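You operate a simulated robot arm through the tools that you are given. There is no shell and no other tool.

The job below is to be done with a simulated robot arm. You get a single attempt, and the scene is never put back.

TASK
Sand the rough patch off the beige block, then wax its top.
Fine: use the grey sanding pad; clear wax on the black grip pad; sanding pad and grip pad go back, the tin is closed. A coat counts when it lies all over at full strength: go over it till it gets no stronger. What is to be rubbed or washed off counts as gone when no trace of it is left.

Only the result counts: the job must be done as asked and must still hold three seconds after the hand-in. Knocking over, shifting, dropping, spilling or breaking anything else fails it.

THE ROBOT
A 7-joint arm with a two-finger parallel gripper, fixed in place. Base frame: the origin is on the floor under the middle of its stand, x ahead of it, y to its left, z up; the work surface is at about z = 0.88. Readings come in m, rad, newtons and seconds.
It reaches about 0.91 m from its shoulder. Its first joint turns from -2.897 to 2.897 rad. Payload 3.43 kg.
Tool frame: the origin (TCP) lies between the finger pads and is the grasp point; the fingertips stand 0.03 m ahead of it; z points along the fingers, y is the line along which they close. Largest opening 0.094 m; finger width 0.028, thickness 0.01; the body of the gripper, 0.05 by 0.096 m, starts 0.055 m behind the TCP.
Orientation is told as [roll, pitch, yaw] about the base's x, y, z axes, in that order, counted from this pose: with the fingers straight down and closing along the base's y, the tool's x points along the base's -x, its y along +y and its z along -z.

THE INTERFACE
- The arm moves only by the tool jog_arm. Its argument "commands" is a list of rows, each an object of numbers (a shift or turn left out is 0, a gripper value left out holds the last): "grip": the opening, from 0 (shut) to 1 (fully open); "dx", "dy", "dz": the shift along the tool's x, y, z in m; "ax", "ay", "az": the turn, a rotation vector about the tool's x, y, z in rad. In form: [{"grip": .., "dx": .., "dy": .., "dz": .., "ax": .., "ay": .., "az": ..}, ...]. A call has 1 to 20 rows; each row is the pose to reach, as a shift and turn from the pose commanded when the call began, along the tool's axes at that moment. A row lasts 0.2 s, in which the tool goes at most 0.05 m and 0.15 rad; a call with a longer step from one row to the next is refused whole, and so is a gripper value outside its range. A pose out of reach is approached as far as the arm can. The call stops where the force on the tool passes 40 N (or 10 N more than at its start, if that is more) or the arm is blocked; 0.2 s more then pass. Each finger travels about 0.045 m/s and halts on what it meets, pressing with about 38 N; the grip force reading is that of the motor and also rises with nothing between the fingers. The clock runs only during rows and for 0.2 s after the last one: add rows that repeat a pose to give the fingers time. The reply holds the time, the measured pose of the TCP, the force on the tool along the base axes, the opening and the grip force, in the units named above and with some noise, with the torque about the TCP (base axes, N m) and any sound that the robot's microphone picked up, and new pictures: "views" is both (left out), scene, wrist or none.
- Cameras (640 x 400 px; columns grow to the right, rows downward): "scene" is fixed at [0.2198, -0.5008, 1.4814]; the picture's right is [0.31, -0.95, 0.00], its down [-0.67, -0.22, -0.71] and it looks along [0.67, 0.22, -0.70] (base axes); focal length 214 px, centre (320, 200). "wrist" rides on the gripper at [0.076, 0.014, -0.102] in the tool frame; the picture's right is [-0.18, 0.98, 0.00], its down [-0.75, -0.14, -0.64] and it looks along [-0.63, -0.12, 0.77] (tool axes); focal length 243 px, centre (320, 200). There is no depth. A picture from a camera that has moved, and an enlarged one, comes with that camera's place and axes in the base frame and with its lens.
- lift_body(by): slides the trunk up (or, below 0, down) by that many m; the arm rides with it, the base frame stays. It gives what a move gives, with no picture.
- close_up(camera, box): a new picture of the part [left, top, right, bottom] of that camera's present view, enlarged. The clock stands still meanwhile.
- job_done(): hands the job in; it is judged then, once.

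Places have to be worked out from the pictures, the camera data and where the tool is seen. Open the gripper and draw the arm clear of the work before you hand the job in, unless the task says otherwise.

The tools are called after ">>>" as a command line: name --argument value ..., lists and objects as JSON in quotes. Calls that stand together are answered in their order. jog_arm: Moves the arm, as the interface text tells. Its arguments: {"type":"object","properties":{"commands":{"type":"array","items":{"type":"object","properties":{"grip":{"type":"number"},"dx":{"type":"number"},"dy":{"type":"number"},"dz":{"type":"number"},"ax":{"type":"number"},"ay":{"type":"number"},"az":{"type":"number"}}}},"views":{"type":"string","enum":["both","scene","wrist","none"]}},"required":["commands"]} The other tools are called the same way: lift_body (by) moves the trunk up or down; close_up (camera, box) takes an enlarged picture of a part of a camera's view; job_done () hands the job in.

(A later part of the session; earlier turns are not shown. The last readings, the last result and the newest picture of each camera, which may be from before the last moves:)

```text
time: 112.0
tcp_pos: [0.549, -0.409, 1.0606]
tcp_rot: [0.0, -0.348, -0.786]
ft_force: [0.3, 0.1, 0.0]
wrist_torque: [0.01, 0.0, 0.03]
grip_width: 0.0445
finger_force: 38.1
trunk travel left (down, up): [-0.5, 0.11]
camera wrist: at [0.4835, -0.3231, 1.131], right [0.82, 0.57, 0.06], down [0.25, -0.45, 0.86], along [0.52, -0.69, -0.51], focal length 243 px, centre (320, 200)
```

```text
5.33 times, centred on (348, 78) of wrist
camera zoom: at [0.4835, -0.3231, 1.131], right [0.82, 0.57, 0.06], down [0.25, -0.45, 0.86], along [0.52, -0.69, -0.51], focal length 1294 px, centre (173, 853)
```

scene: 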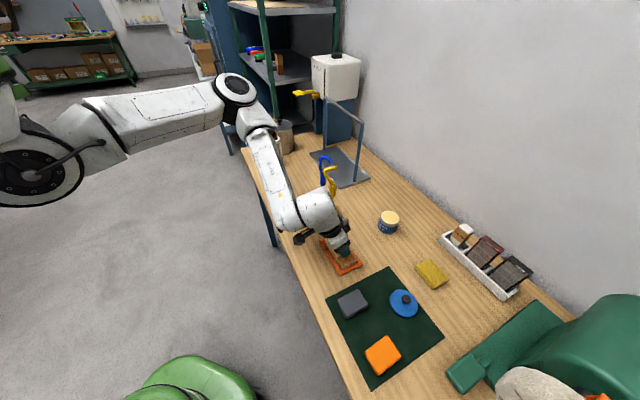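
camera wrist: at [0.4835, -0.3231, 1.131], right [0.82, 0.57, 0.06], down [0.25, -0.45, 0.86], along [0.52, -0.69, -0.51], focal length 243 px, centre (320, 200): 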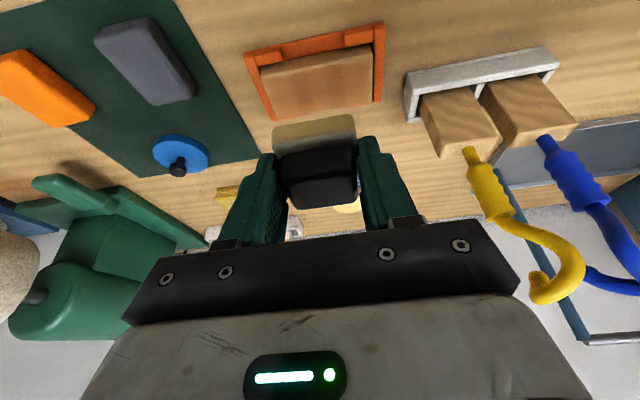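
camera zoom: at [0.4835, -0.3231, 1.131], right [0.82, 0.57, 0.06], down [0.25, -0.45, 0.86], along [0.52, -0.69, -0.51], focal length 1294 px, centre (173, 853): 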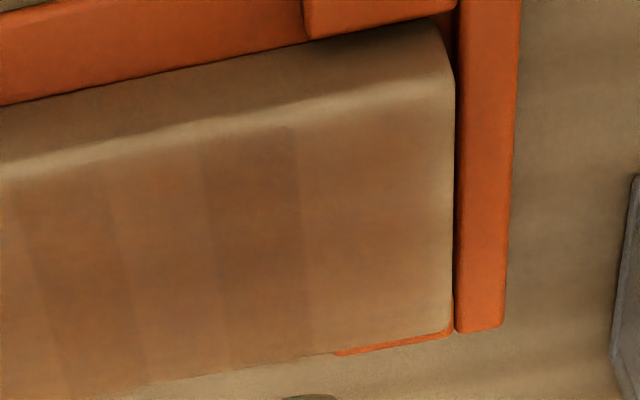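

The band edges are sharp, at about ±10–27 mm from the centre. To see how the wax builds, I rub only the right end for a few seconds and then compare it with the rest.

>>> jog_arm --commands '[{"dx": -0.0005, "dy": 0.02, "dz": 0.035}, {"dx": -0.001, "dy": 0.042, "dz": 0.07}, {"dx": -0.0015, "dy": 0.042, "dz": 0.1}, {"dx": -0.002, "dy": 0.042, "dz": 0.12}, {"dx": -0.002, "dy": 0.042, "dz": 0.1275}, {"dx": -0.0018, "dy": 0.042, "dz": 0.1291}, {"dx": -0.0018, "dy": 0.048, "dz": 0.1291}, {"dx": -0.0018, "dy": 0.036, "dz": 0.1291}, {"dx": -0.0018, "dy": 0.048, "dz": 0.1291}, {"dx": -0.0018, "dy": 0.036, "dz": 0.1291}, {"dx": -0.0018, "dy": 0.048, "dz": 0.1291}, {"dx": -0.0018, "dy": 0.036, "dz": 0.1291}, {"dx": -0.0018, "dy": 0.048, "dz": 0.1291}, {"dx": -0.0018, "dy": 0.036, "dz": 0.1291}, {"dx": -0.0018, "dy": 0.048, "dz": 0.1291}, {"dx": -0.0018, "dy": 0.036, "dz": 0.1291}, {"dx": -0.0018, "dy": 0.048, "dz": 0.1291}, {"dx": -0.0018, "dy": 0.036, "dz": 0.1291}, {"dx": -0.0018, "dy": 0.042, "dz": 0.1291}]' --views "none"

>>> jog_arm --commands '[{"dx": 0.0, "dy": 0.0, "dz": -0.03}, {"dx": 0.001, "dy": -0.02, "dz": -0.065}, {"dx": 0.0015, "dy": -0.042, "dz": -0.1}, {"dx": 0.0018, "dy": -0.042, "dz": -0.1291}, {"dx": 0.0018, "dy": -0.042, "dz": -0.1291}]' --views "wrist"

>>> close_up --camera "wrist" --box '[220, 20, 420, 145]'

```text
time: 116.0
tcp_pos: [0.6109, -0.4132, 0.9408]
tcp_rot: [-0.003, -0.348, -0.788]
ft_force: [-2.3, -1.1, 6.2]
wrist_torque: [-0.11, 0.01, -0.03]
grip_width: 0.0445
finger_force: 37.8
trunk travel left (down, up): [-0.5, 0.11]
```

```text
time: 117.2
tcp_pos: [0.5493, -0.4078, 1.0619]
tcp_rot: [-0.001, -0.35, -0.786]
ft_force: [-1.1, 0.0, 0.3]
wrist_torque: [0.02, 0.02, 0.0]
grip_width: 0.0448
finger_force: 38.7
trunk travel left (down, up): [-0.5, 0.11]
camera wrist: at [0.4829, -0.3227, 1.1322], right [0.82, 0.57, 0.06], down [0.25, -0.45, 0.86], along [0.52, -0.69, -0.5], focal length 243 px, centre (320, 200)
```

wrist: 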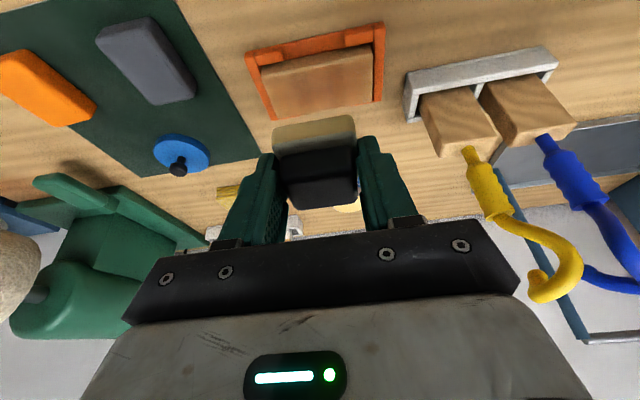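

```text
3.20 times, centred on (320, 82) of wrist
camera zoom: at [0.4829, -0.3227, 1.1322], right [0.82, 0.57, 0.06], down [0.25, -0.45, 0.86], along [0.52, -0.69, -0.5], focal length 776 px, centre (320, 576)
```

zoom: 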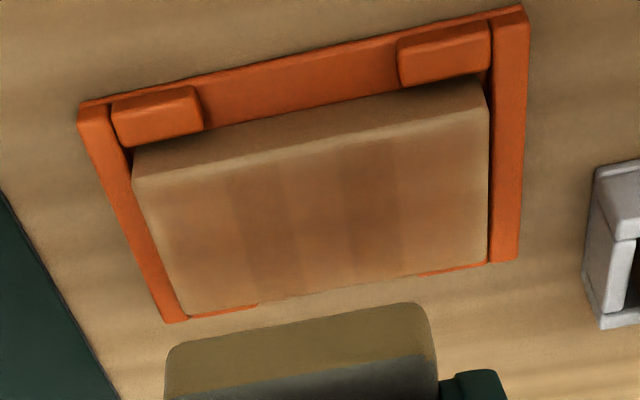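

The extra rubbing at the right end changed nothing, so the pad was either spent or that part is already saturated. I go to the tin for a fresh load and look at the block with the unobstructed scene camera from there.

>>> jog_arm --commands '[{"dx": -0.0395, "dy": 0.0028, "dz": 0.0144}, {"dx": -0.0789, "dy": 0.0057, "dz": 0.0288}, {"dx": -0.1184, "dy": 0.0085, "dz": 0.0432}, {"dx": -0.1579, "dy": 0.0113, "dz": 0.0576}, {"dx": -0.1973, "dy": 0.0142, "dz": 0.072}, {"dx": -0.2368, "dy": 0.017, "dz": 0.0864}, {"dx": -0.2368, "dy": 0.017, "dz": 0.0864}, {"dx": -0.2197, "dy": 0.017, "dz": 0.1334}, {"dx": -0.2094, "dy": 0.017, "dz": 0.1616}, {"dx": -0.2077, "dy": 0.017, "dz": 0.1662}, {"dx": -0.2066, "dy": 0.017, "dz": 0.1691}, {"dx": -0.2058, "dy": 0.017, "dz": 0.1713}, {"dx": -0.2058, "dy": 0.017, "dz": 0.1713}, {"dx": -0.2058, "dy": 0.017, "dz": 0.1713}, {"dx": -0.2058, "dy": 0.017, "dz": 0.1713}, {"dx": -0.2058, "dy": 0.017, "dz": 0.1713}]' --views "scene"

>>> close_up --camera "scene" --box '[310, 225, 370, 280]'

>>> close_up --camera "scene" --box '[360, 190, 430, 250]'

```text
time: 120.6
tcp_pos: [0.7395, -0.5753, 0.9707]
tcp_rot: [0.0, -0.349, -0.785]
ft_force: [1.2, 0.4, 6.6]
wrist_torque: [0.02, -0.12, -0.01]
grip_width: 0.0444
finger_force: 38.4
trunk travel left (down, up): [-0.5, 0.11]
```

scene: 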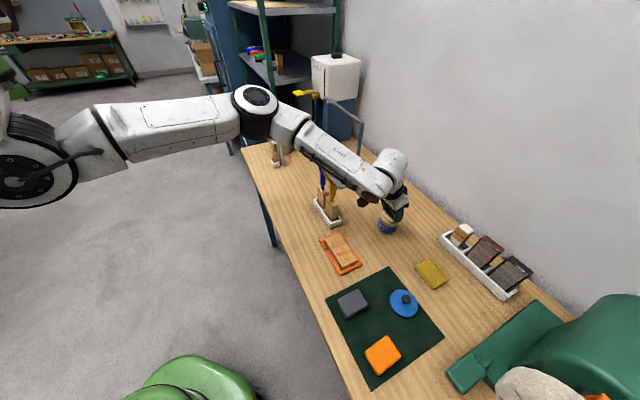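

```text
7.27 times, centred on (340, 252) of scene
camera zoom: at [0.2198, -0.5008, 1.4814], right [0.31, -0.95, 0.0], down [-0.67, -0.22, -0.71], along [0.67, 0.22, -0.7], focal length 1560 px, centre (174, -182)
```

zoom: 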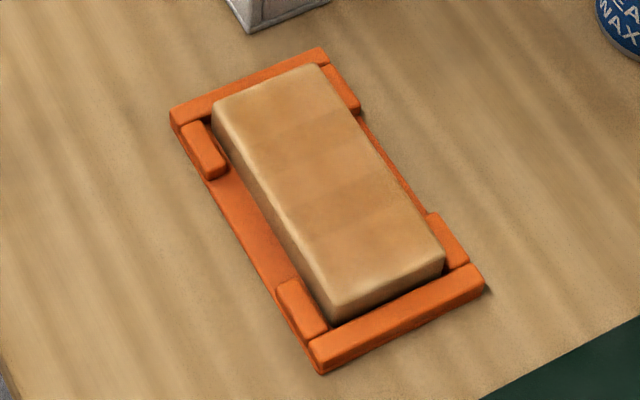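

```text
6.67 times, centred on (395, 220) of scene
camera zoom: at [0.2198, -0.5008, 1.4814], right [0.31, -0.95, 0.0], down [-0.67, -0.22, -0.71], along [0.67, 0.22, -0.7], focal length 1430 px, centre (-180, 67)
```

zoom: 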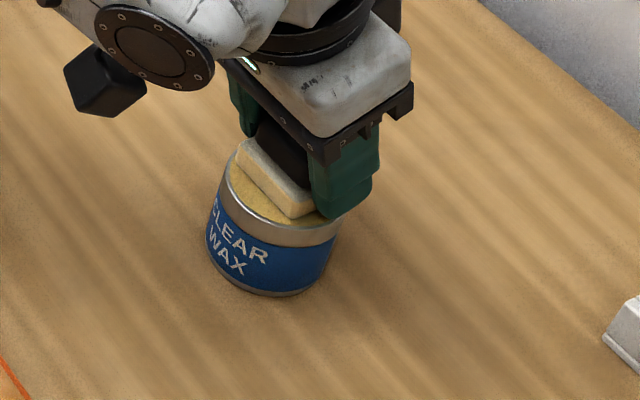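

Now the block is clearly visible: amber in the middle with paler borders, especially the lower (−) end. As a test with a fresh load, I rub just that end with sideways coverage, then look again with the scene camera.

>>> jog_arm --commands '[{"dx": -0.0137, "dz": -0.0376}, {"dx": -0.0274, "dz": -0.0752}, {"dx": 0.0113, "dy": -0.0114, "dz": -0.0893}, {"dx": 0.05, "dy": -0.0228, "dz": -0.1034}, {"dx": 0.0887, "dy": -0.0342, "dz": -0.1176}, {"dx": 0.1274, "dy": -0.0456, "dz": -0.1317}, {"dx": 0.1661, "dy": -0.057, "dz": -0.1458}, {"dx": 0.1661, "dy": -0.057, "dz": -0.1458}, {"dx": 0.1798, "dy": -0.057, "dz": -0.1082}, {"dx": 0.1935, "dy": -0.057, "dz": -0.0706}, {"dx": 0.2023, "dy": -0.057, "dz": -0.0465}, {"dx": 0.2023, "dy": -0.057, "dz": -0.0465}]' --views "none"

>>> jog_arm --commands '[{"dx": 0.001, "dy": 0, "dz": 0.0025}, {"dx": 0.0016, "dy": 0, "dz": 0.0043}, {"dx": 0.0016, "dy": 0.006, "dz": 0.0043}, {"dx": 0.0016, "dy": -0.006, "dz": 0.0043}, {"dx": 0.0016, "dy": 0.006, "dz": 0.0043}, {"dx": 0.0016, "dy": -0.006, "dz": 0.0043}, {"dx": 0.0129, "dy": -0.006, "dz": 0.0002}, {"dx": 0.0129, "dy": 0.006, "dz": 0.0002}, {"dx": 0.0129, "dy": -0.006, "dz": 0.0002}, {"dx": 0.0129, "dy": 0.006, "dz": 0.0002}, {"dx": 0.0016, "dy": 0.006, "dz": 0.0043}, {"dx": -0.0097, "dy": 0.006, "dz": 0.0084}, {"dx": -0.0097, "dy": -0.006, "dz": 0.0084}, {"dx": -0.0097, "dy": 0.006, "dz": 0.0084}, {"dx": -0.0097, "dy": -0.006, "dz": 0.0084}, {"dx": 0.0016, "dy": -0.006, "dz": 0.0043}, {"dx": 0.0016, "dy": 0.006, "dz": 0.0043}, {"dx": 0.0016, "dy": -0.006, "dz": 0.0043}, {"dx": 0.0016, "dy": 0.0, "dz": 0.0043}]' --views "none"

>>> jog_arm --commands '[{"dx": -0.0137, "dz": -0.0376}, {"dx": -0.0274, "dz": -0.0752}, {"dx": -0.0661, "dy": 0.0114, "dz": -0.0611}, {"dx": -0.1048, "dy": 0.0228, "dz": -0.047}, {"dx": -0.1435, "dy": 0.0342, "dz": -0.0328}, {"dx": -0.1822, "dy": 0.0456, "dz": -0.0187}, {"dx": -0.2209, "dy": 0.057, "dz": -0.0046}, {"dx": -0.2209, "dy": 0.057, "dz": -0.0046}]' --views "none"

>>> close_up --camera "scene" --box '[310, 225, 370, 280]'

```text
time: 123.2
tcp_pos: [0.552, -0.4706, 0.9439]
tcp_rot: [0.001, -0.349, -0.785]
ft_force: [0.4, -0.2, 1.0]
wrist_torque: [0.0, 0.01, 0.05]
grip_width: 0.0445
finger_force: 37.9
trunk travel left (down, up): [-0.5, 0.11]
```

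```text
time: 127.2
tcp_pos: [0.5518, -0.4727, 0.9402]
tcp_rot: [-0.002, -0.35, -0.787]
ft_force: [-3.0, -2.7, 9.7]
wrist_torque: [-0.14, -0.02, -0.05]
grip_width: 0.0447
finger_force: 38.0
trunk travel left (down, up): [-0.5, 0.11]
```

```text
time: 129.0
tcp_pos: [0.74, -0.575, 1.0195]
tcp_rot: [0.001, -0.351, -0.786]
ft_force: [-0.3, -1.1, -0.3]
wrist_torque: [-0.03, 0.0, -0.05]
grip_width: 0.0446
finger_force: 38.2
trunk travel left (down, up): [-0.5, 0.11]
```

```text
7.27 times, centred on (340, 252) of scene
camera zoom: at [0.2198, -0.5008, 1.4814], right [0.31, -0.95, 0.0], down [-0.67, -0.22, -0.71], along [0.67, 0.22, -0.7], focal length 1560 px, centre (174, -182)
```

zoom: 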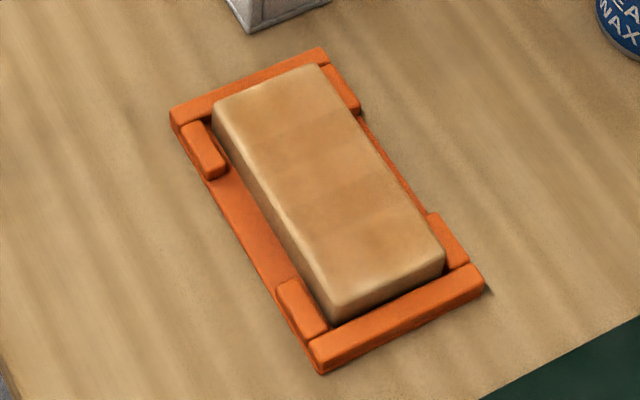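

The freshly loaded rubbing made no change there, and all three thirds of the coat look identical. The "bands" are just overlaps in how the coat is drawn at thirds of the length, so the wax gets no stronger: it's at full strength. Now I take the grip pad back to its spot.

>>> jog_arm --commands '[{"dx": 0.0038, "dy": -0.0321, "dz": -0.0014}, {"dx": 0.0075, "dy": -0.0641, "dz": -0.0027}, {"dx": 0.0113, "dy": -0.0962, "dz": -0.0041}, {"dx": 0.0113, "dy": -0.0962, "dz": -0.0041}, {"dx": 0.0216, "dy": -0.0962, "dz": 0.0241}, {"dx": 0.0316, "dy": -0.0962, "dz": 0.0516}, {"dx": 0.039, "dy": -0.0962, "dz": 0.072}, {"dx": 0.0458, "dy": -0.0962, "dz": 0.0906}, {"dx": 0.0458, "dy": -0.0962, "dz": 0.0906}]' --views "both"

>>> close_up --camera "scene" --box '[360, 200, 460, 280]'

>>> close_up --camera "scene" --box '[310, 225, 370, 280]'

```text
time: 131.0
tcp_pos: [0.6618, -0.6357, 0.9195]
tcp_rot: [-0.002, -0.351, -0.785]
ft_force: [0.1, 0.2, -0.5]
wrist_torque: [-0.02, 0.01, -0.02]
grip_width: 0.0446
finger_force: 37.9
trunk travel left (down, up): [-0.5, 0.11]
camera wrist: at [0.597, -0.5492, 0.9892], right [0.82, 0.57, 0.06], down [0.25, -0.45, 0.86], along [0.52, -0.69, -0.5], focal length 243 px, centre (320, 200)
```

scene: 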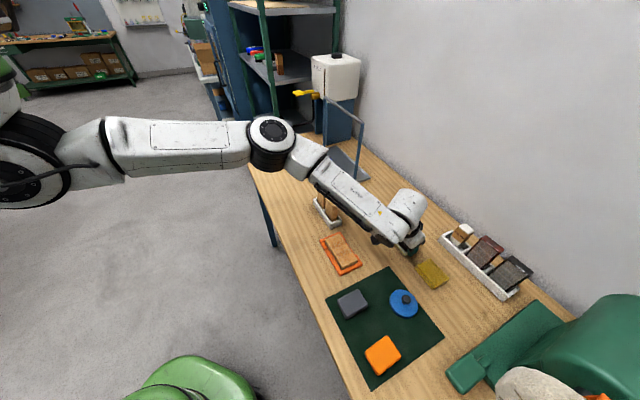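
wrist: 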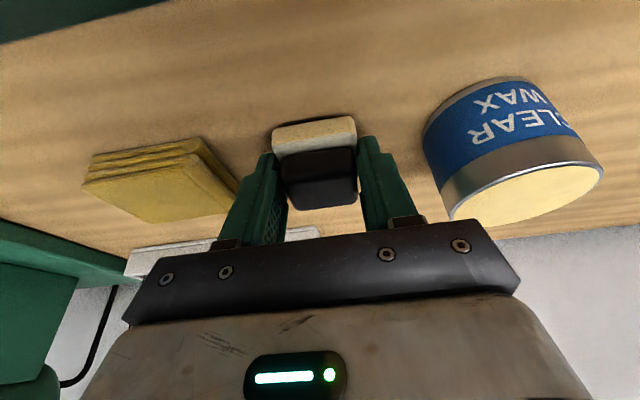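

```text
5.00 times, centred on (410, 240) of scene
camera zoom: at [0.2198, -0.5008, 1.4814], right [0.31, -0.95, 0.0], down [-0.67, -0.22, -0.71], along [0.67, 0.22, -0.7], focal length 1072 px, centre (-130, 0)
```

zoom: 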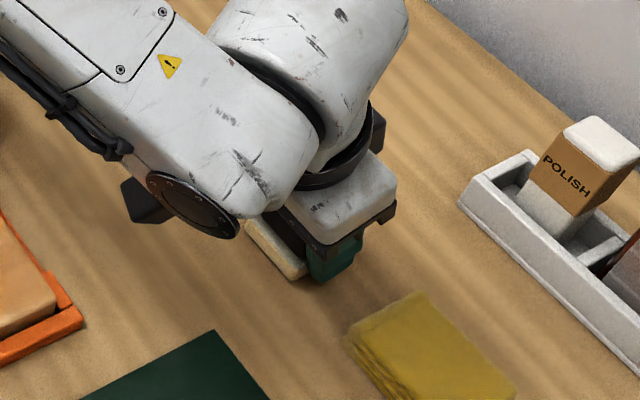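

```text
7.27 times, centred on (340, 252) of scene
camera zoom: at [0.2198, -0.5008, 1.4814], right [0.31, -0.95, 0.0], down [-0.67, -0.22, -0.71], along [0.67, 0.22, -0.7], focal length 1560 px, centre (174, -182)
```

zoom: 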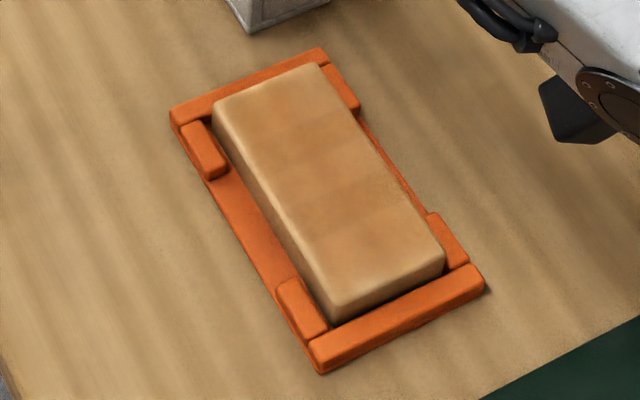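

The coat looks uniform and unchanged by further passes. I lower the grip pad the last few millimetres onto its spot, checking the force.

>>> jog_arm --commands '[{"dx": 0.0003, "dz": 0.0009}, {"dx": 0.0007, "dz": 0.0019}, {"dx": 0.0007, "dz": 0.0019}]' --views "none"

```text
time: 131.8
tcp_pos: [0.6619, -0.635, 0.9173]
tcp_rot: [-0.001, -0.349, -0.786]
ft_force: [0.1, 0.6, -0.4]
wrist_torque: [-0.02, -0.05, 0.02]
grip_width: 0.0445
finger_force: 38.1
trunk travel left (down, up): [-0.5, 0.11]
```

>>> jog_arm --commands '[{"dx": 0.0002, "dz": 0.0007}, {"dx": 0.0005, "dz": 0.0014}, {"dx": 0.0005, "dz": 0.0014}]' --views "none"

```text
time: 132.6
tcp_pos: [0.6629, -0.6349, 0.9151]
tcp_rot: [0.001, -0.349, -0.786]
ft_force: [0.3, 0.3, 0.3]
wrist_torque: [-0.02, -0.01, -0.01]
grip_width: 0.0444
finger_force: 37.7
trunk travel left (down, up): [-0.5, 0.11]
```

Still no touch force, so another 0.8 mm.

>>> jog_arm --commands '[{"dx": 0.0001, "dz": 0.0004}, {"dx": 0.0003, "dz": 0.0008}, {"dx": 0.0003, "dz": 0.0008}]' --views "none"

```text
time: 133.4
tcp_pos: [0.663, -0.6341, 0.9149]
tcp_rot: [0.001, -0.349, -0.785]
ft_force: [-0.1, -0.2, 0.7]
wrist_torque: [0.03, 0.02, 0.01]
grip_width: 0.0447
finger_force: 38.0
trunk travel left (down, up): [-0.5, 0.11]
```

Barely any force. I look at the gap below the pad before releasing.

>>> close_up --camera "wrist" --box '[230, 90, 420, 220]'

>>> close_up --camera "scene" --box '[380, 225, 430, 265]'

```text
3.08 times, centred on (325, 155) of wrist
camera zoom: at [0.597, -0.5492, 0.9852], right [0.82, 0.57, 0.06], down [0.25, -0.45, 0.86], along [0.52, -0.69, -0.5], focal length 746 px, centre (305, 338)
```

zoom: 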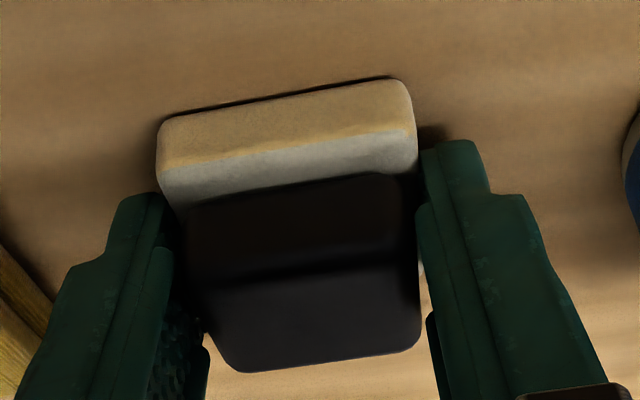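

```text
10.00 times, centred on (405, 245) of scene
camera zoom: at [0.2198, -0.5008, 1.4814], right [0.31, -0.95, 0.0], down [-0.67, -0.22, -0.71], along [0.67, 0.22, -0.7], focal length 2145 px, centre (-530, -250)
```

zoom: 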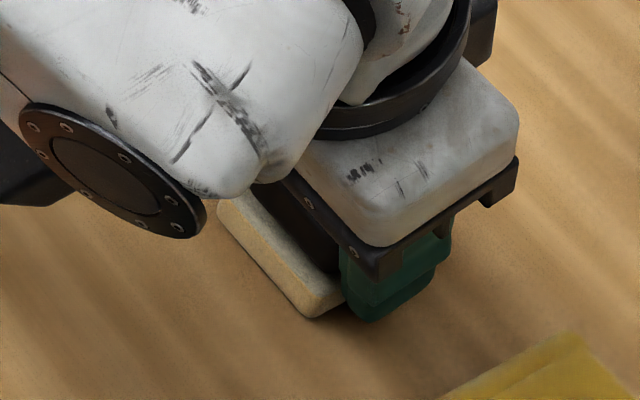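

The pad is essentially on the table. I open the gripper to 0.066 m and then rise vertically.

>>> jog_arm --commands '[{"grip": 0.7}, {"grip": 0.7}, {"grip": 0.7}, {"grip": 0.7}, {"grip": 0.7, "dx": -0.0069, "dz": -0.0188}, {"grip": 0.7, "dx": -0.0206, "dz": -0.0564}, {"grip": 0.7, "dx": -0.0343, "dz": -0.0939}, {"grip": 0.7, "dx": -0.048, "dz": -0.1315}, {"grip": 0.7, "dx": -0.048, "dz": -0.1315}]' --views "both"

>>> close_up --camera "scene" --box '[360, 200, 460, 280]'

>>> close_up --camera "wrist" --box '[220, 0, 420, 120]'

```text
time: 135.4
tcp_pos: [0.663, -0.6348, 1.0544]
tcp_rot: [-0.001, -0.349, -0.786]
ft_force: [-0.1, -0.7, -0.1]
wrist_torque: [0.02, 0.0, 0.02]
grip_width: 0.0659
finger_force: 0.1
trunk travel left (down, up): [-0.5, 0.11]
camera wrist: at [0.5976, -0.5495, 1.1251], right [0.82, 0.57, 0.06], down [0.25, -0.45, 0.86], along [0.52, -0.69, -0.51], focal length 243 px, centre (320, 200)
```

scene: 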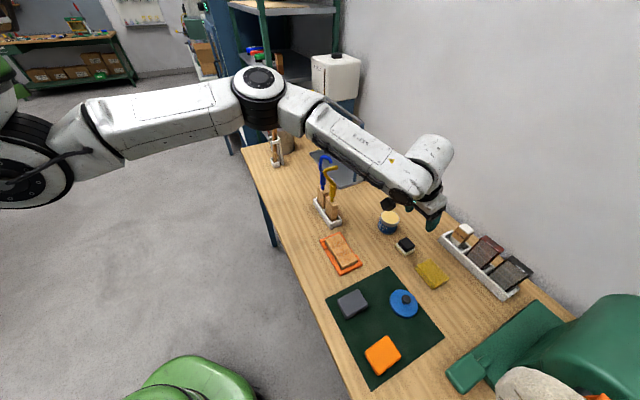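
wrist: 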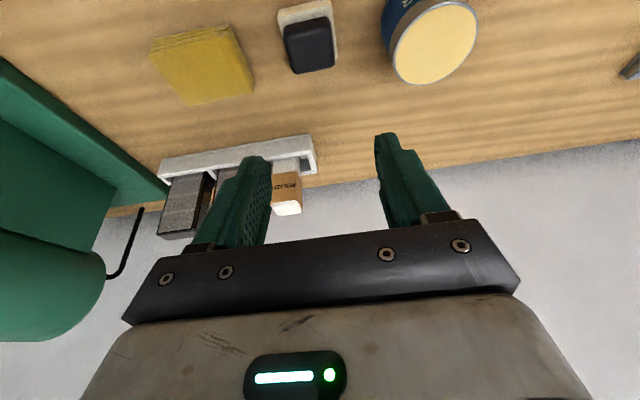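

```text
5.00 times, centred on (410, 240) of scene
camera zoom: at [0.2198, -0.5008, 1.4814], right [0.31, -0.95, 0.0], down [-0.67, -0.22, -0.71], along [0.67, 0.22, -0.7], focal length 1072 px, centre (-130, 0)
```

zoom: 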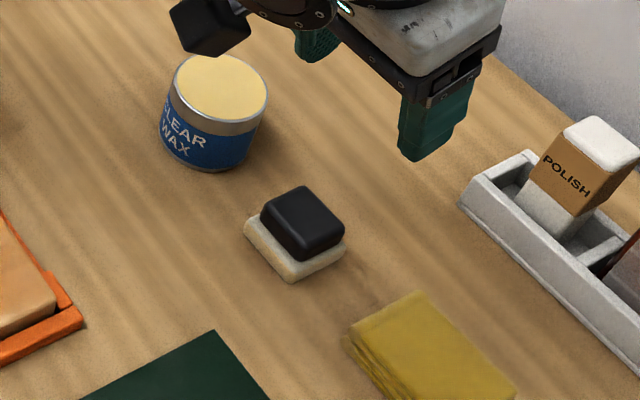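

```text
3.20 times, centred on (320, 60) of wrist
camera zoom: at [0.5976, -0.5495, 1.1251], right [0.82, 0.57, 0.06], down [0.25, -0.45, 0.86], along [0.52, -0.69, -0.51], focal length 776 px, centre (320, 648)
```

zoom: 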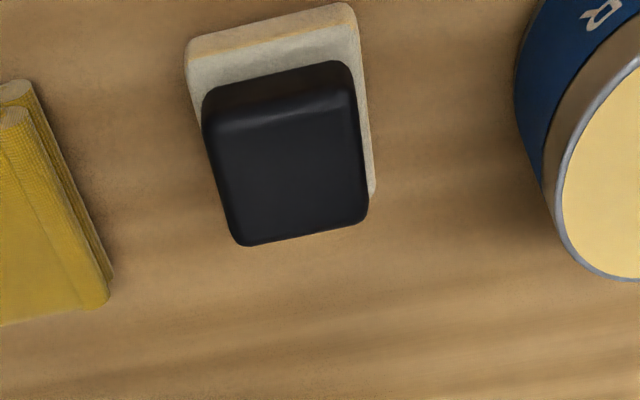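

The grip pad is back where it stood. Next is the lid: I move (same tilt) to a viewpoint where the wrist camera sees the lid and its knob well.

>>> jog_arm --commands '[{"dx": 0.0279, "dy": -0.0272, "dz": -0.005}, {"dx": 0.0557, "dy": -0.0543, "dz": -0.01}, {"dx": 0.0836, "dy": -0.0815, "dz": -0.0151}, {"dx": 0.1114, "dy": -0.1086, "dz": -0.0201}, {"dx": 0.1393, "dy": -0.1358, "dz": -0.0251}, {"dx": 0.1393, "dy": -0.1358, "dz": -0.0251}]' --views "both"

>>> close_up --camera "wrist" --box '[240, 20, 400, 140]'

>>> close_up --camera "scene" --box '[370, 270, 440, 330]'

>>> close_up --camera "scene" --box '[310, 225, 370, 280]'

>>> close_up --camera "scene" --box '[360, 190, 440, 260]'

```text
time: 136.8
tcp_pos: [0.4673, -0.631, 1.0299]
tcp_rot: [-0.001, -0.349, -0.787]
ft_force: [-0.4, 0.7, -0.2]
wrist_torque: [0.0, -0.05, -0.03]
grip_width: 0.0658
finger_force: 0.0
trunk travel left (down, up): [-0.5, 0.11]
camera wrist: at [0.4025, -0.5461, 1.1005], right [0.82, 0.57, 0.06], down [0.25, -0.45, 0.86], along [0.52, -0.69, -0.5], focal length 243 px, centre (320, 200)
```

scene: 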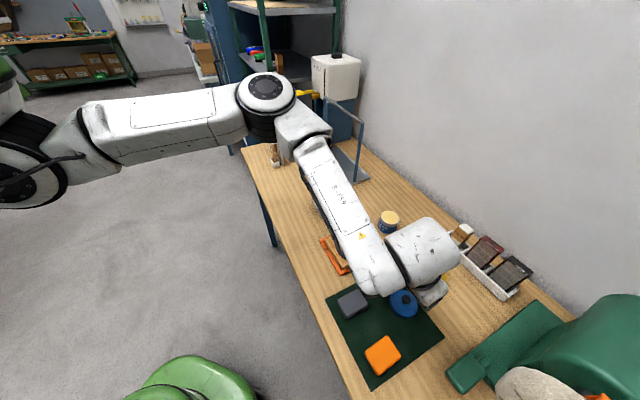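
wrist: 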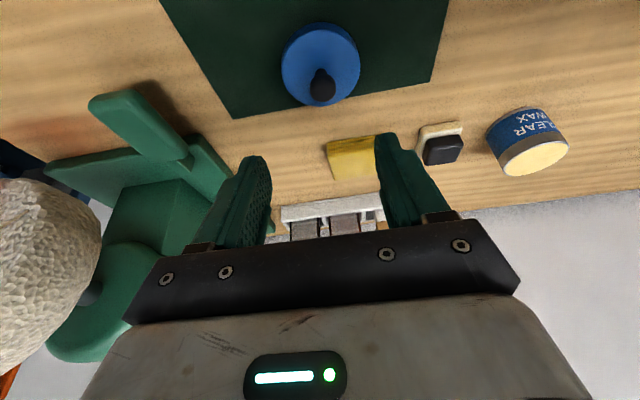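

```text
3.33 times, centred on (320, 80) of wrist
camera zoom: at [0.4025, -0.5461, 1.1005], right [0.82, 0.57, 0.06], down [0.25, -0.45, 0.86], along [0.52, -0.69, -0.5], focal length 809 px, centre (320, 600)
```

zoom: 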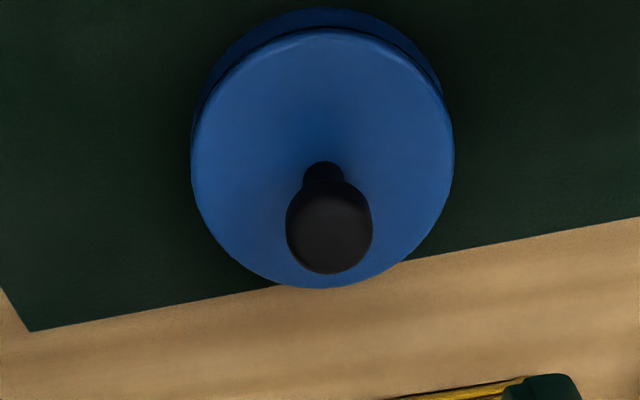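

```text
6.67 times, centred on (405, 300) of scene
camera zoom: at [0.2198, -0.5008, 1.4814], right [0.31, -0.95, 0.0], down [-0.67, -0.22, -0.71], along [0.67, 0.22, -0.7], focal length 1430 px, centre (-247, -467)
```

zoom: 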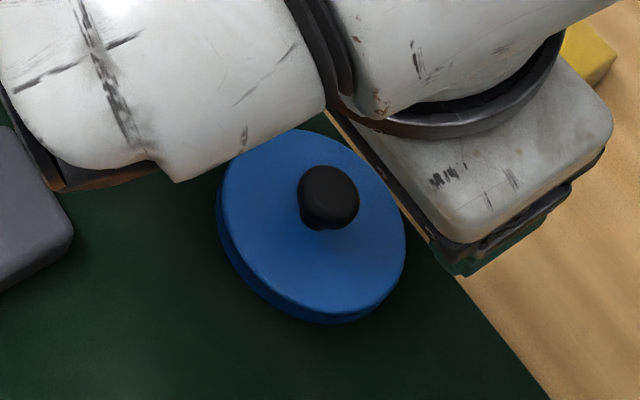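

```text
7.27 times, centred on (340, 252) of scene
camera zoom: at [0.2198, -0.5008, 1.4814], right [0.31, -0.95, 0.0], down [-0.67, -0.22, -0.71], along [0.67, 0.22, -0.7], focal length 1560 px, centre (174, -182)
```

zoom: 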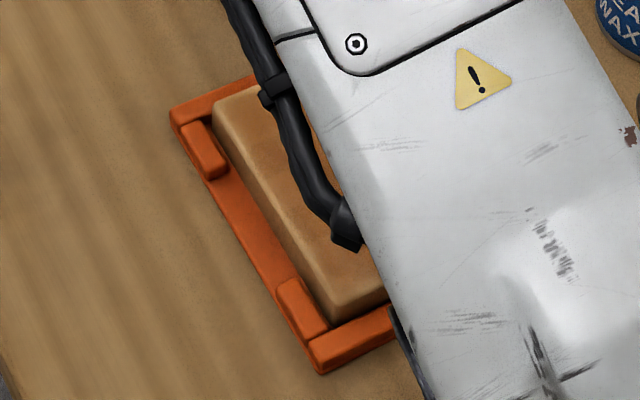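

```text
5.71 times, centred on (400, 225) of scene
camera zoom: at [0.2198, -0.5008, 1.4814], right [0.31, -0.95, 0.0], down [-0.67, -0.22, -0.71], along [0.67, 0.22, -0.7], focal length 1226 px, centre (-137, 57)
```

zoom: 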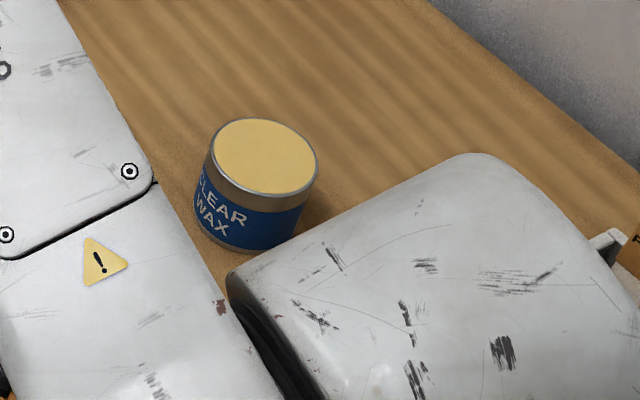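

The lid's knob (a ball-like head ≈ 0.023 m on a short stem) is at about (0.489, −0.646, 0.912), and the lid is ≈ 0.070 m wide. I approach to a hover just above the knob, keeping the same tilt.

>>> jog_arm --commands '[{"dx": 0.0003, "dy": 0.003, "dz": 0.024}, {"dx": 0.0005, "dy": 0.0061, "dz": 0.0477}, {"dx": 0.0005, "dy": 0.0061, "dz": 0.0477}]' --views "both"

>>> close_up --camera "wrist" --box '[230, 40, 420, 180]'

>>> close_up --camera "scene" --box '[370, 260, 440, 330]'

```text
time: 137.6
tcp_pos: [0.4836, -0.6394, 0.9854]
tcp_rot: [0.001, -0.349, -0.785]
ft_force: [-0.6, 0.1, -0.3]
wrist_torque: [0.03, 0.0, 0.0]
grip_width: 0.0657
finger_force: 0.0
trunk travel left (down, up): [-0.5, 0.11]
camera wrist: at [0.4179, -0.5531, 1.0557], right [0.82, 0.57, 0.06], down [0.25, -0.45, 0.86], along [0.52, -0.69, -0.5], focal length 243 px, centre (320, 200)
```

scene: 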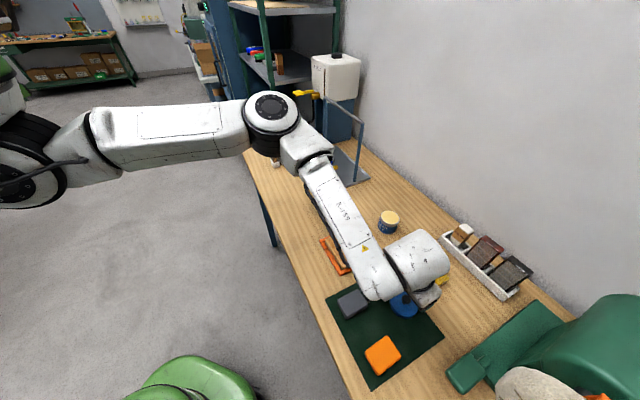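
wrist: 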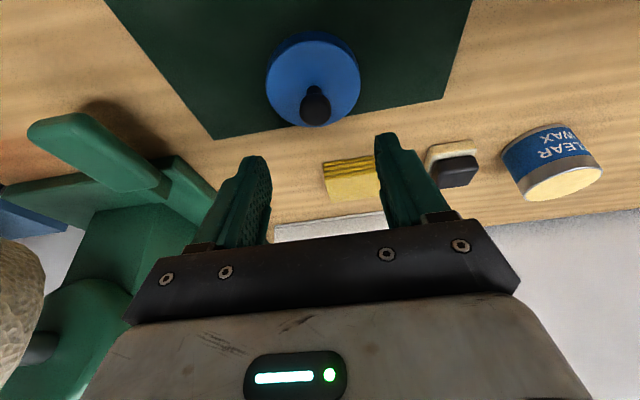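

```text
2.86 times, centred on (325, 110) of wrist
camera zoom: at [0.4179, -0.5531, 1.0557], right [0.82, 0.57, 0.06], down [0.25, -0.45, 0.86], along [0.52, -0.69, -0.5], focal length 693 px, centre (306, 457)
```

zoom: 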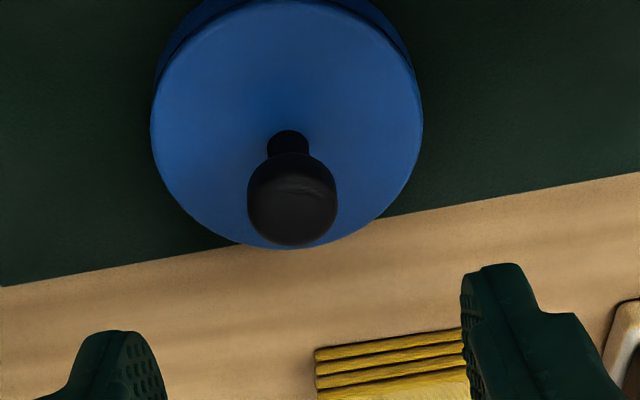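

```text
5.71 times, centred on (405, 295) of scene
camera zoom: at [0.2198, -0.5008, 1.4814], right [0.31, -0.95, 0.0], down [-0.67, -0.22, -0.71], along [0.67, 0.22, -0.7], focal length 1226 px, centre (-166, -343)
```

zoom: 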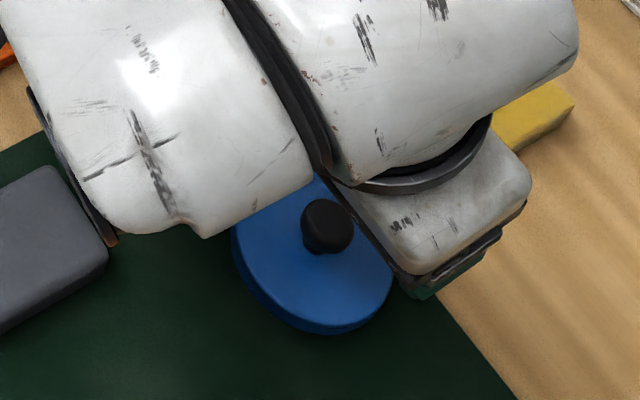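

The gripper is lined up with the knob within a millimetre. I descend so the finger pads meet the knob's equator, staying above the lid's top.

>>> jog_arm --commands '[{"dx": 0.0063, "dz": 0.0158}, {"dx": 0.0126, "dz": 0.0316}, {"dx": 0.0165, "dz": 0.0414}, {"dx": 0.0189, "dz": 0.0474}, {"dx": 0.0189, "dz": 0.0474}]' --views "both"

>>> close_up --camera "wrist" --box '[230, 60, 420, 200]'

>>> close_up --camera "scene" --box '[370, 260, 440, 330]'

```text
time: 138.8
tcp_pos: [0.4825, -0.6386, 0.9348]
tcp_rot: [0.001, -0.349, -0.784]
ft_force: [0.0, 1.0, -0.5]
wrist_torque: [0.01, 0.0, -0.03]
grip_width: 0.0659
finger_force: 0.0
trunk travel left (down, up): [-0.5, 0.11]
camera wrist: at [0.4168, -0.5525, 1.005], right [0.82, 0.57, 0.06], down [0.25, -0.45, 0.86], along [0.52, -0.69, -0.5], focal length 243 px, centre (320, 200)
```

scene: 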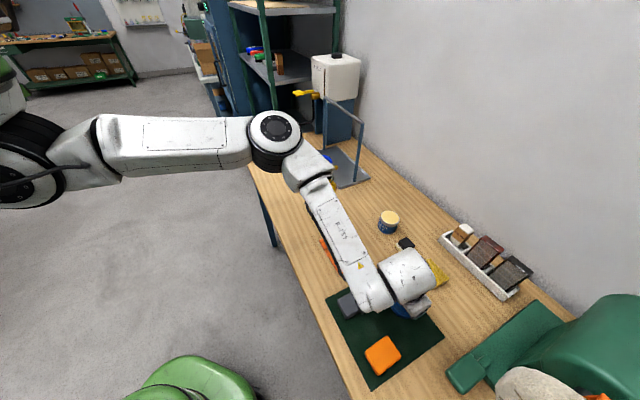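
wrist: 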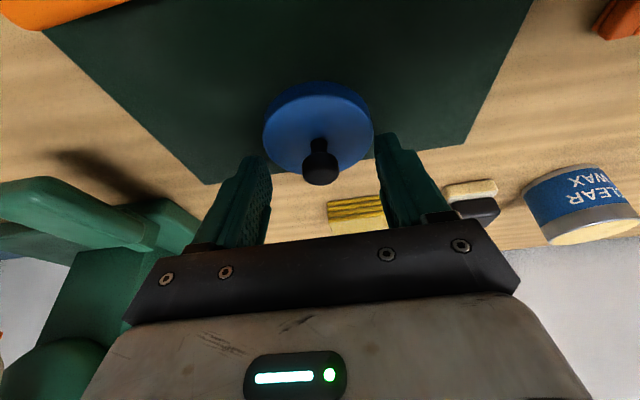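

```text
2.86 times, centred on (325, 130) of wrist
camera zoom: at [0.4168, -0.5525, 1.005], right [0.82, 0.57, 0.06], down [0.25, -0.45, 0.86], along [0.52, -0.69, -0.5], focal length 693 px, centre (306, 400)
```

zoom: 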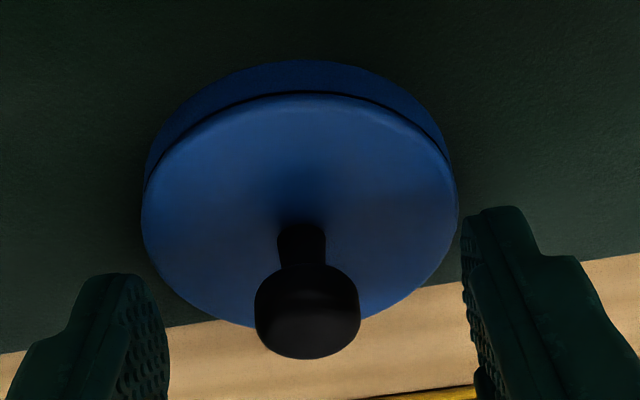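

```text
5.71 times, centred on (405, 295) of scene
camera zoom: at [0.2198, -0.5008, 1.4814], right [0.31, -0.95, 0.0], down [-0.67, -0.22, -0.71], along [0.67, 0.22, -0.7], focal length 1226 px, centre (-166, -343)
```

zoom: 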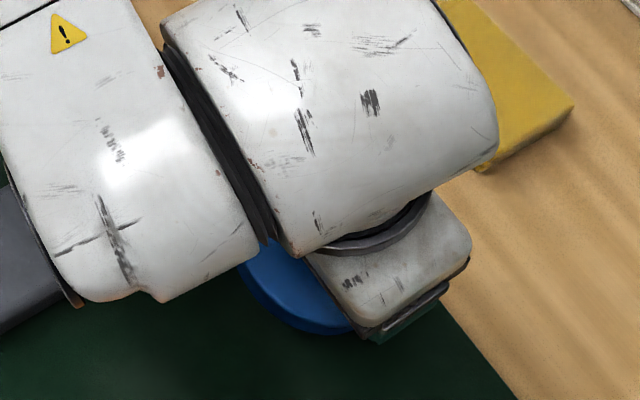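

The knob head sits well between the finger pads. I close on it.

>>> jog_arm --commands '[{"grip": 0}, {"grip": 0}, {"grip": 0}, {"grip": 0}, {"grip": 0}, {"grip": 0}]' --views "wrist"

>>> close_up --camera "wrist" --box '[230, 60, 420, 200]'

```text
time: 140.2
tcp_pos: [0.4821, -0.6387, 0.9353]
tcp_rot: [-0.002, -0.349, -0.785]
ft_force: [0.3, 0.3, 1.0]
wrist_torque: [-0.01, 0.0, 0.02]
grip_width: 0.0188
finger_force: 37.7
trunk travel left (down, up): [-0.5, 0.11]
camera wrist: at [0.4167, -0.5524, 1.0051], right [0.82, 0.57, 0.06], down [0.25, -0.45, 0.86], along [0.52, -0.69, -0.5], focal length 243 px, centre (320, 200)
```

wrist: 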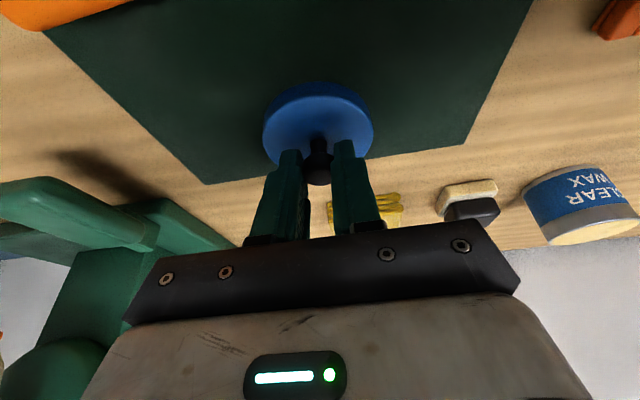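

```text
2.86 times, centred on (325, 130) of wrist
camera zoom: at [0.4167, -0.5524, 1.0051], right [0.82, 0.57, 0.06], down [0.25, -0.45, 0.86], along [0.52, -0.69, -0.5], focal length 693 px, centre (306, 400)
```

zoom: 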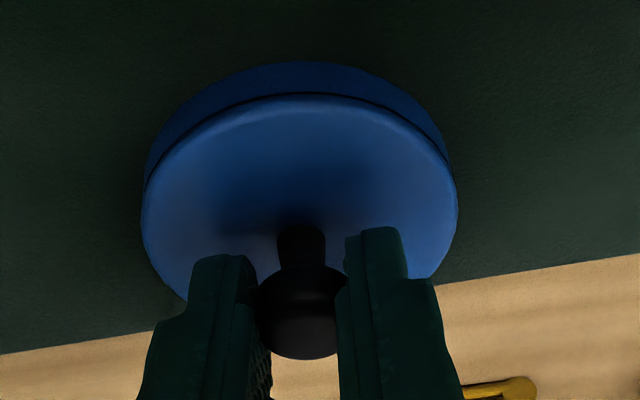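

The grip is at 0.0188 m with full force. I lift the lid 2 cm slowly to see that it comes along.

>>> jog_arm --commands '[{"dx": -0.0017, "dz": -0.0047}, {"dx": -0.0034, "dz": -0.0094}, {"dx": -0.0051, "dz": -0.0141}, {"dx": -0.0069, "dz": -0.0188}, {"dx": -0.0069, "dz": -0.0188}]' --views "both"

>>> close_up --camera "wrist" --box '[230, 60, 420, 200]'

>>> close_up --camera "scene" --box '[370, 260, 440, 330]'

```text
time: 141.4
tcp_pos: [0.4831, -0.6384, 0.9559]
tcp_rot: [0.0, -0.35, -0.785]
ft_force: [-0.5, -0.1, -0.7]
wrist_torque: [0.01, 0.0, 0.0]
grip_width: 0.0187
finger_force: 38.3
trunk travel left (down, up): [-0.5, 0.11]
camera wrist: at [0.4169, -0.5526, 1.0251], right [0.82, 0.57, 0.06], down [0.25, -0.45, 0.86], along [0.52, -0.69, -0.5], focal length 243 px, centre (320, 200)
```

scene: 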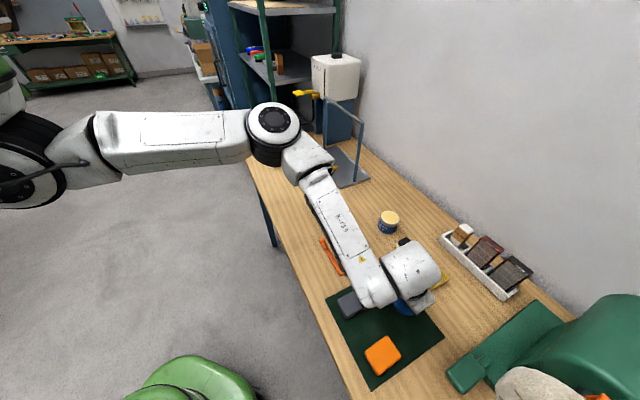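
wrist: 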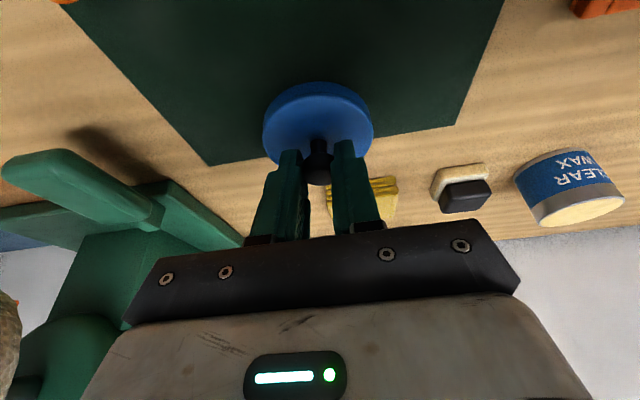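

```text
2.86 times, centred on (325, 130) of wrist
camera zoom: at [0.4169, -0.5526, 1.0251], right [0.82, 0.57, 0.06], down [0.25, -0.45, 0.86], along [0.52, -0.69, -0.5], focal length 693 px, centre (306, 400)
```

zoom: 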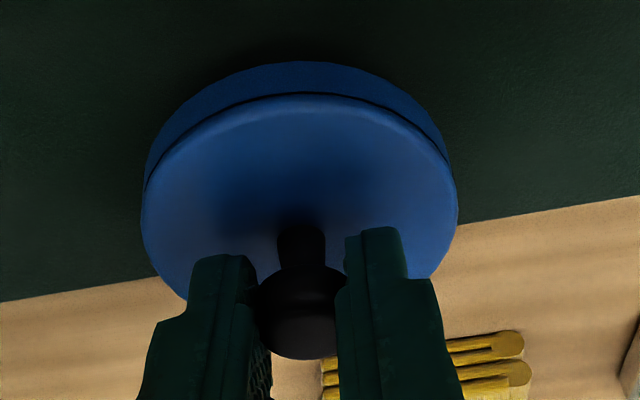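

```text
5.71 times, centred on (405, 295) of scene
camera zoom: at [0.2198, -0.5008, 1.4814], right [0.31, -0.95, 0.0], down [-0.67, -0.22, -0.71], along [0.67, 0.22, -0.7], focal length 1226 px, centre (-166, -343)
```

zoom: 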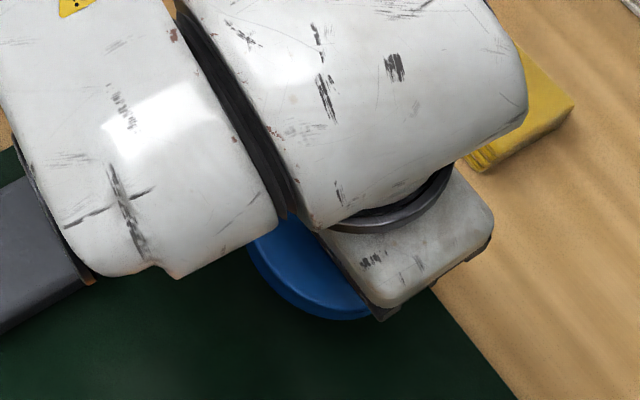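

The lid came up level, held rigidly. I raise it and carry it across to above the tin.

>>> jog_arm --commands '[{"dx": -0.0128, "dz": -0.0352}, {"dx": -0.0257, "dz": -0.0705}, {"dx": -0.0433, "dy": 0.0323, "dz": -0.0641}, {"dx": -0.0608, "dy": 0.0647, "dz": -0.0577}, {"dx": -0.0784, "dy": 0.097, "dz": -0.0513}, {"dx": -0.0959, "dy": 0.1294, "dz": -0.0448}, {"dx": -0.1135, "dy": 0.1617, "dz": -0.0384}, {"dx": -0.131, "dy": 0.1941, "dz": -0.032}, {"dx": -0.1486, "dy": 0.2264, "dz": -0.0256}, {"dx": -0.1486, "dy": 0.2264, "dz": -0.0256}]' --views "both"

>>> close_up --camera "wrist" --box '[220, 20, 420, 180]'

>>> close_up --camera "scene" --box '[355, 175, 435, 250]'

```text
time: 143.6
tcp_pos: [0.7343, -0.5701, 1.0293]
tcp_rot: [0.0, -0.349, -0.784]
ft_force: [0.0, -0.1, -1.0]
wrist_torque: [0.01, 0.02, -0.03]
grip_width: 0.019
finger_force: 38.0
trunk travel left (down, up): [-0.5, 0.11]
camera wrist: at [0.6687, -0.4854, 1.1004], right [0.82, 0.57, 0.06], down [0.25, -0.45, 0.86], along [0.52, -0.69, -0.51], focal length 243 px, centre (320, 200)
```

scene: 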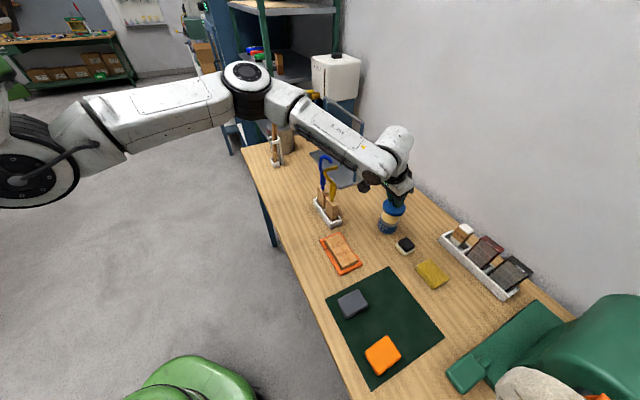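
wrist: 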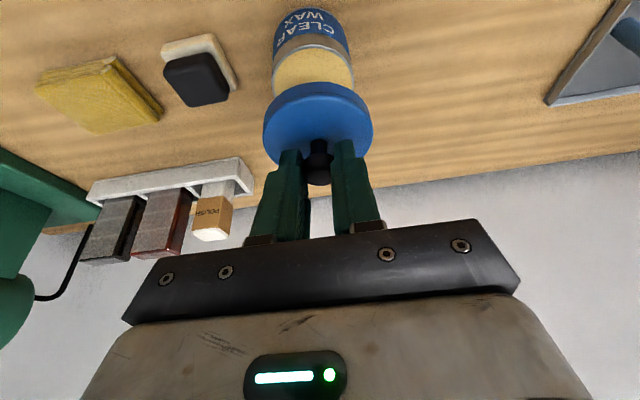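

```text
2.50 times, centred on (320, 100) of wrist
camera zoom: at [0.6687, -0.4854, 1.1004], right [0.82, 0.57, 0.06], down [0.25, -0.45, 0.86], along [0.52, -0.69, -0.51], focal length 606 px, centre (320, 450)
```

zoom: 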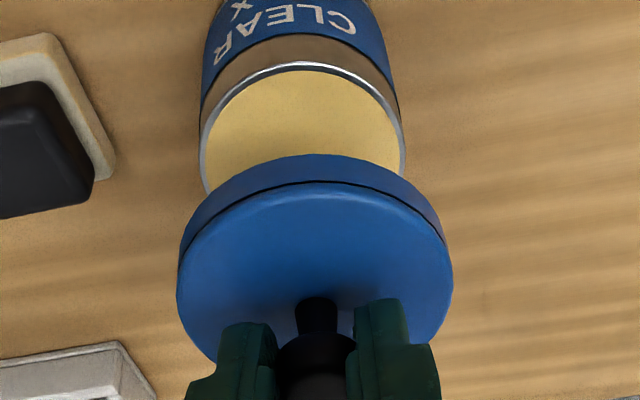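

```text
5.33 times, centred on (395, 212) of scene
camera zoom: at [0.2198, -0.5008, 1.4814], right [0.31, -0.95, 0.0], down [-0.67, -0.22, -0.71], along [0.67, 0.22, -0.7], focal length 1144 px, centre (-80, 133)
```

zoom: 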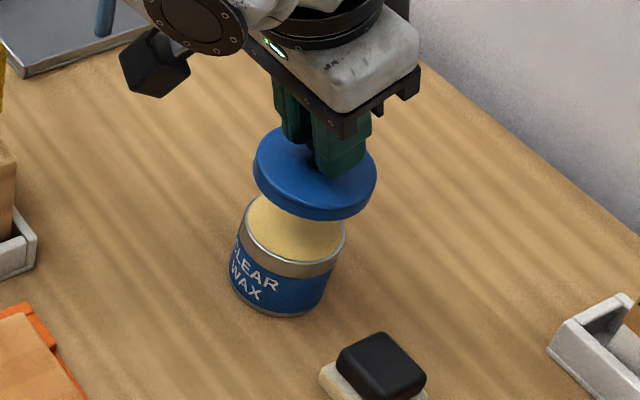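

The lid hovers over the tin. By my wrist-camera measurement it's aligned within about 1 mm, and I double-check with a larger scene-camera zoom.

>>> close_up --camera "scene" --box '[370, 195, 415, 237]'

>>> close_up --camera "wrist" --box '[255, 20, 385, 120]'

```text
9.52 times, centred on (392, 216) of scene
camera zoom: at [0.2198, -0.5008, 1.4814], right [0.31, -0.95, 0.0], down [-0.67, -0.22, -0.71], along [0.67, 0.22, -0.7], focal length 2043 px, centre (-370, 48)
```

zoom: 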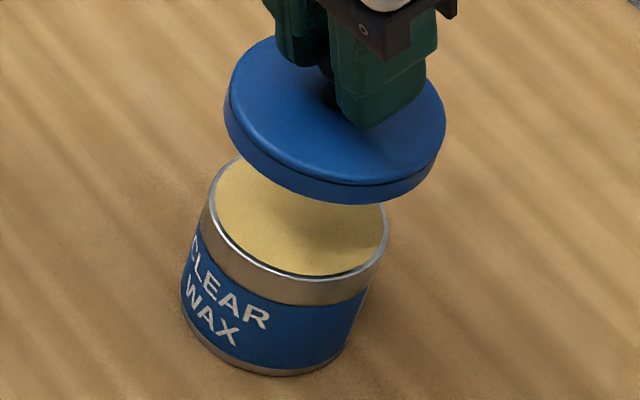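

```text
4.00 times, centred on (320, 70) of wrist
camera zoom: at [0.6687, -0.4854, 1.1004], right [0.82, 0.57, 0.06], down [0.25, -0.45, 0.86], along [0.52, -0.69, -0.51], focal length 970 px, centre (320, 720)
```

zoom: 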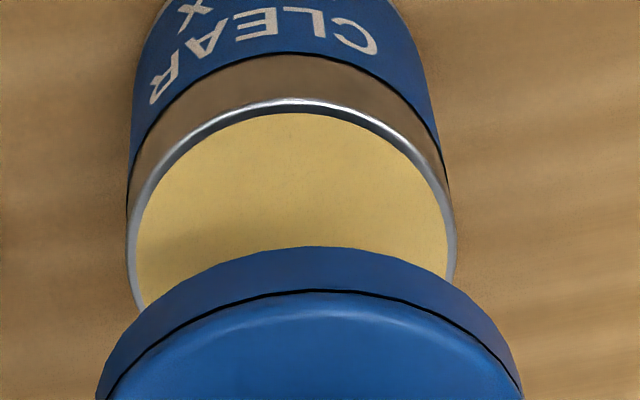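

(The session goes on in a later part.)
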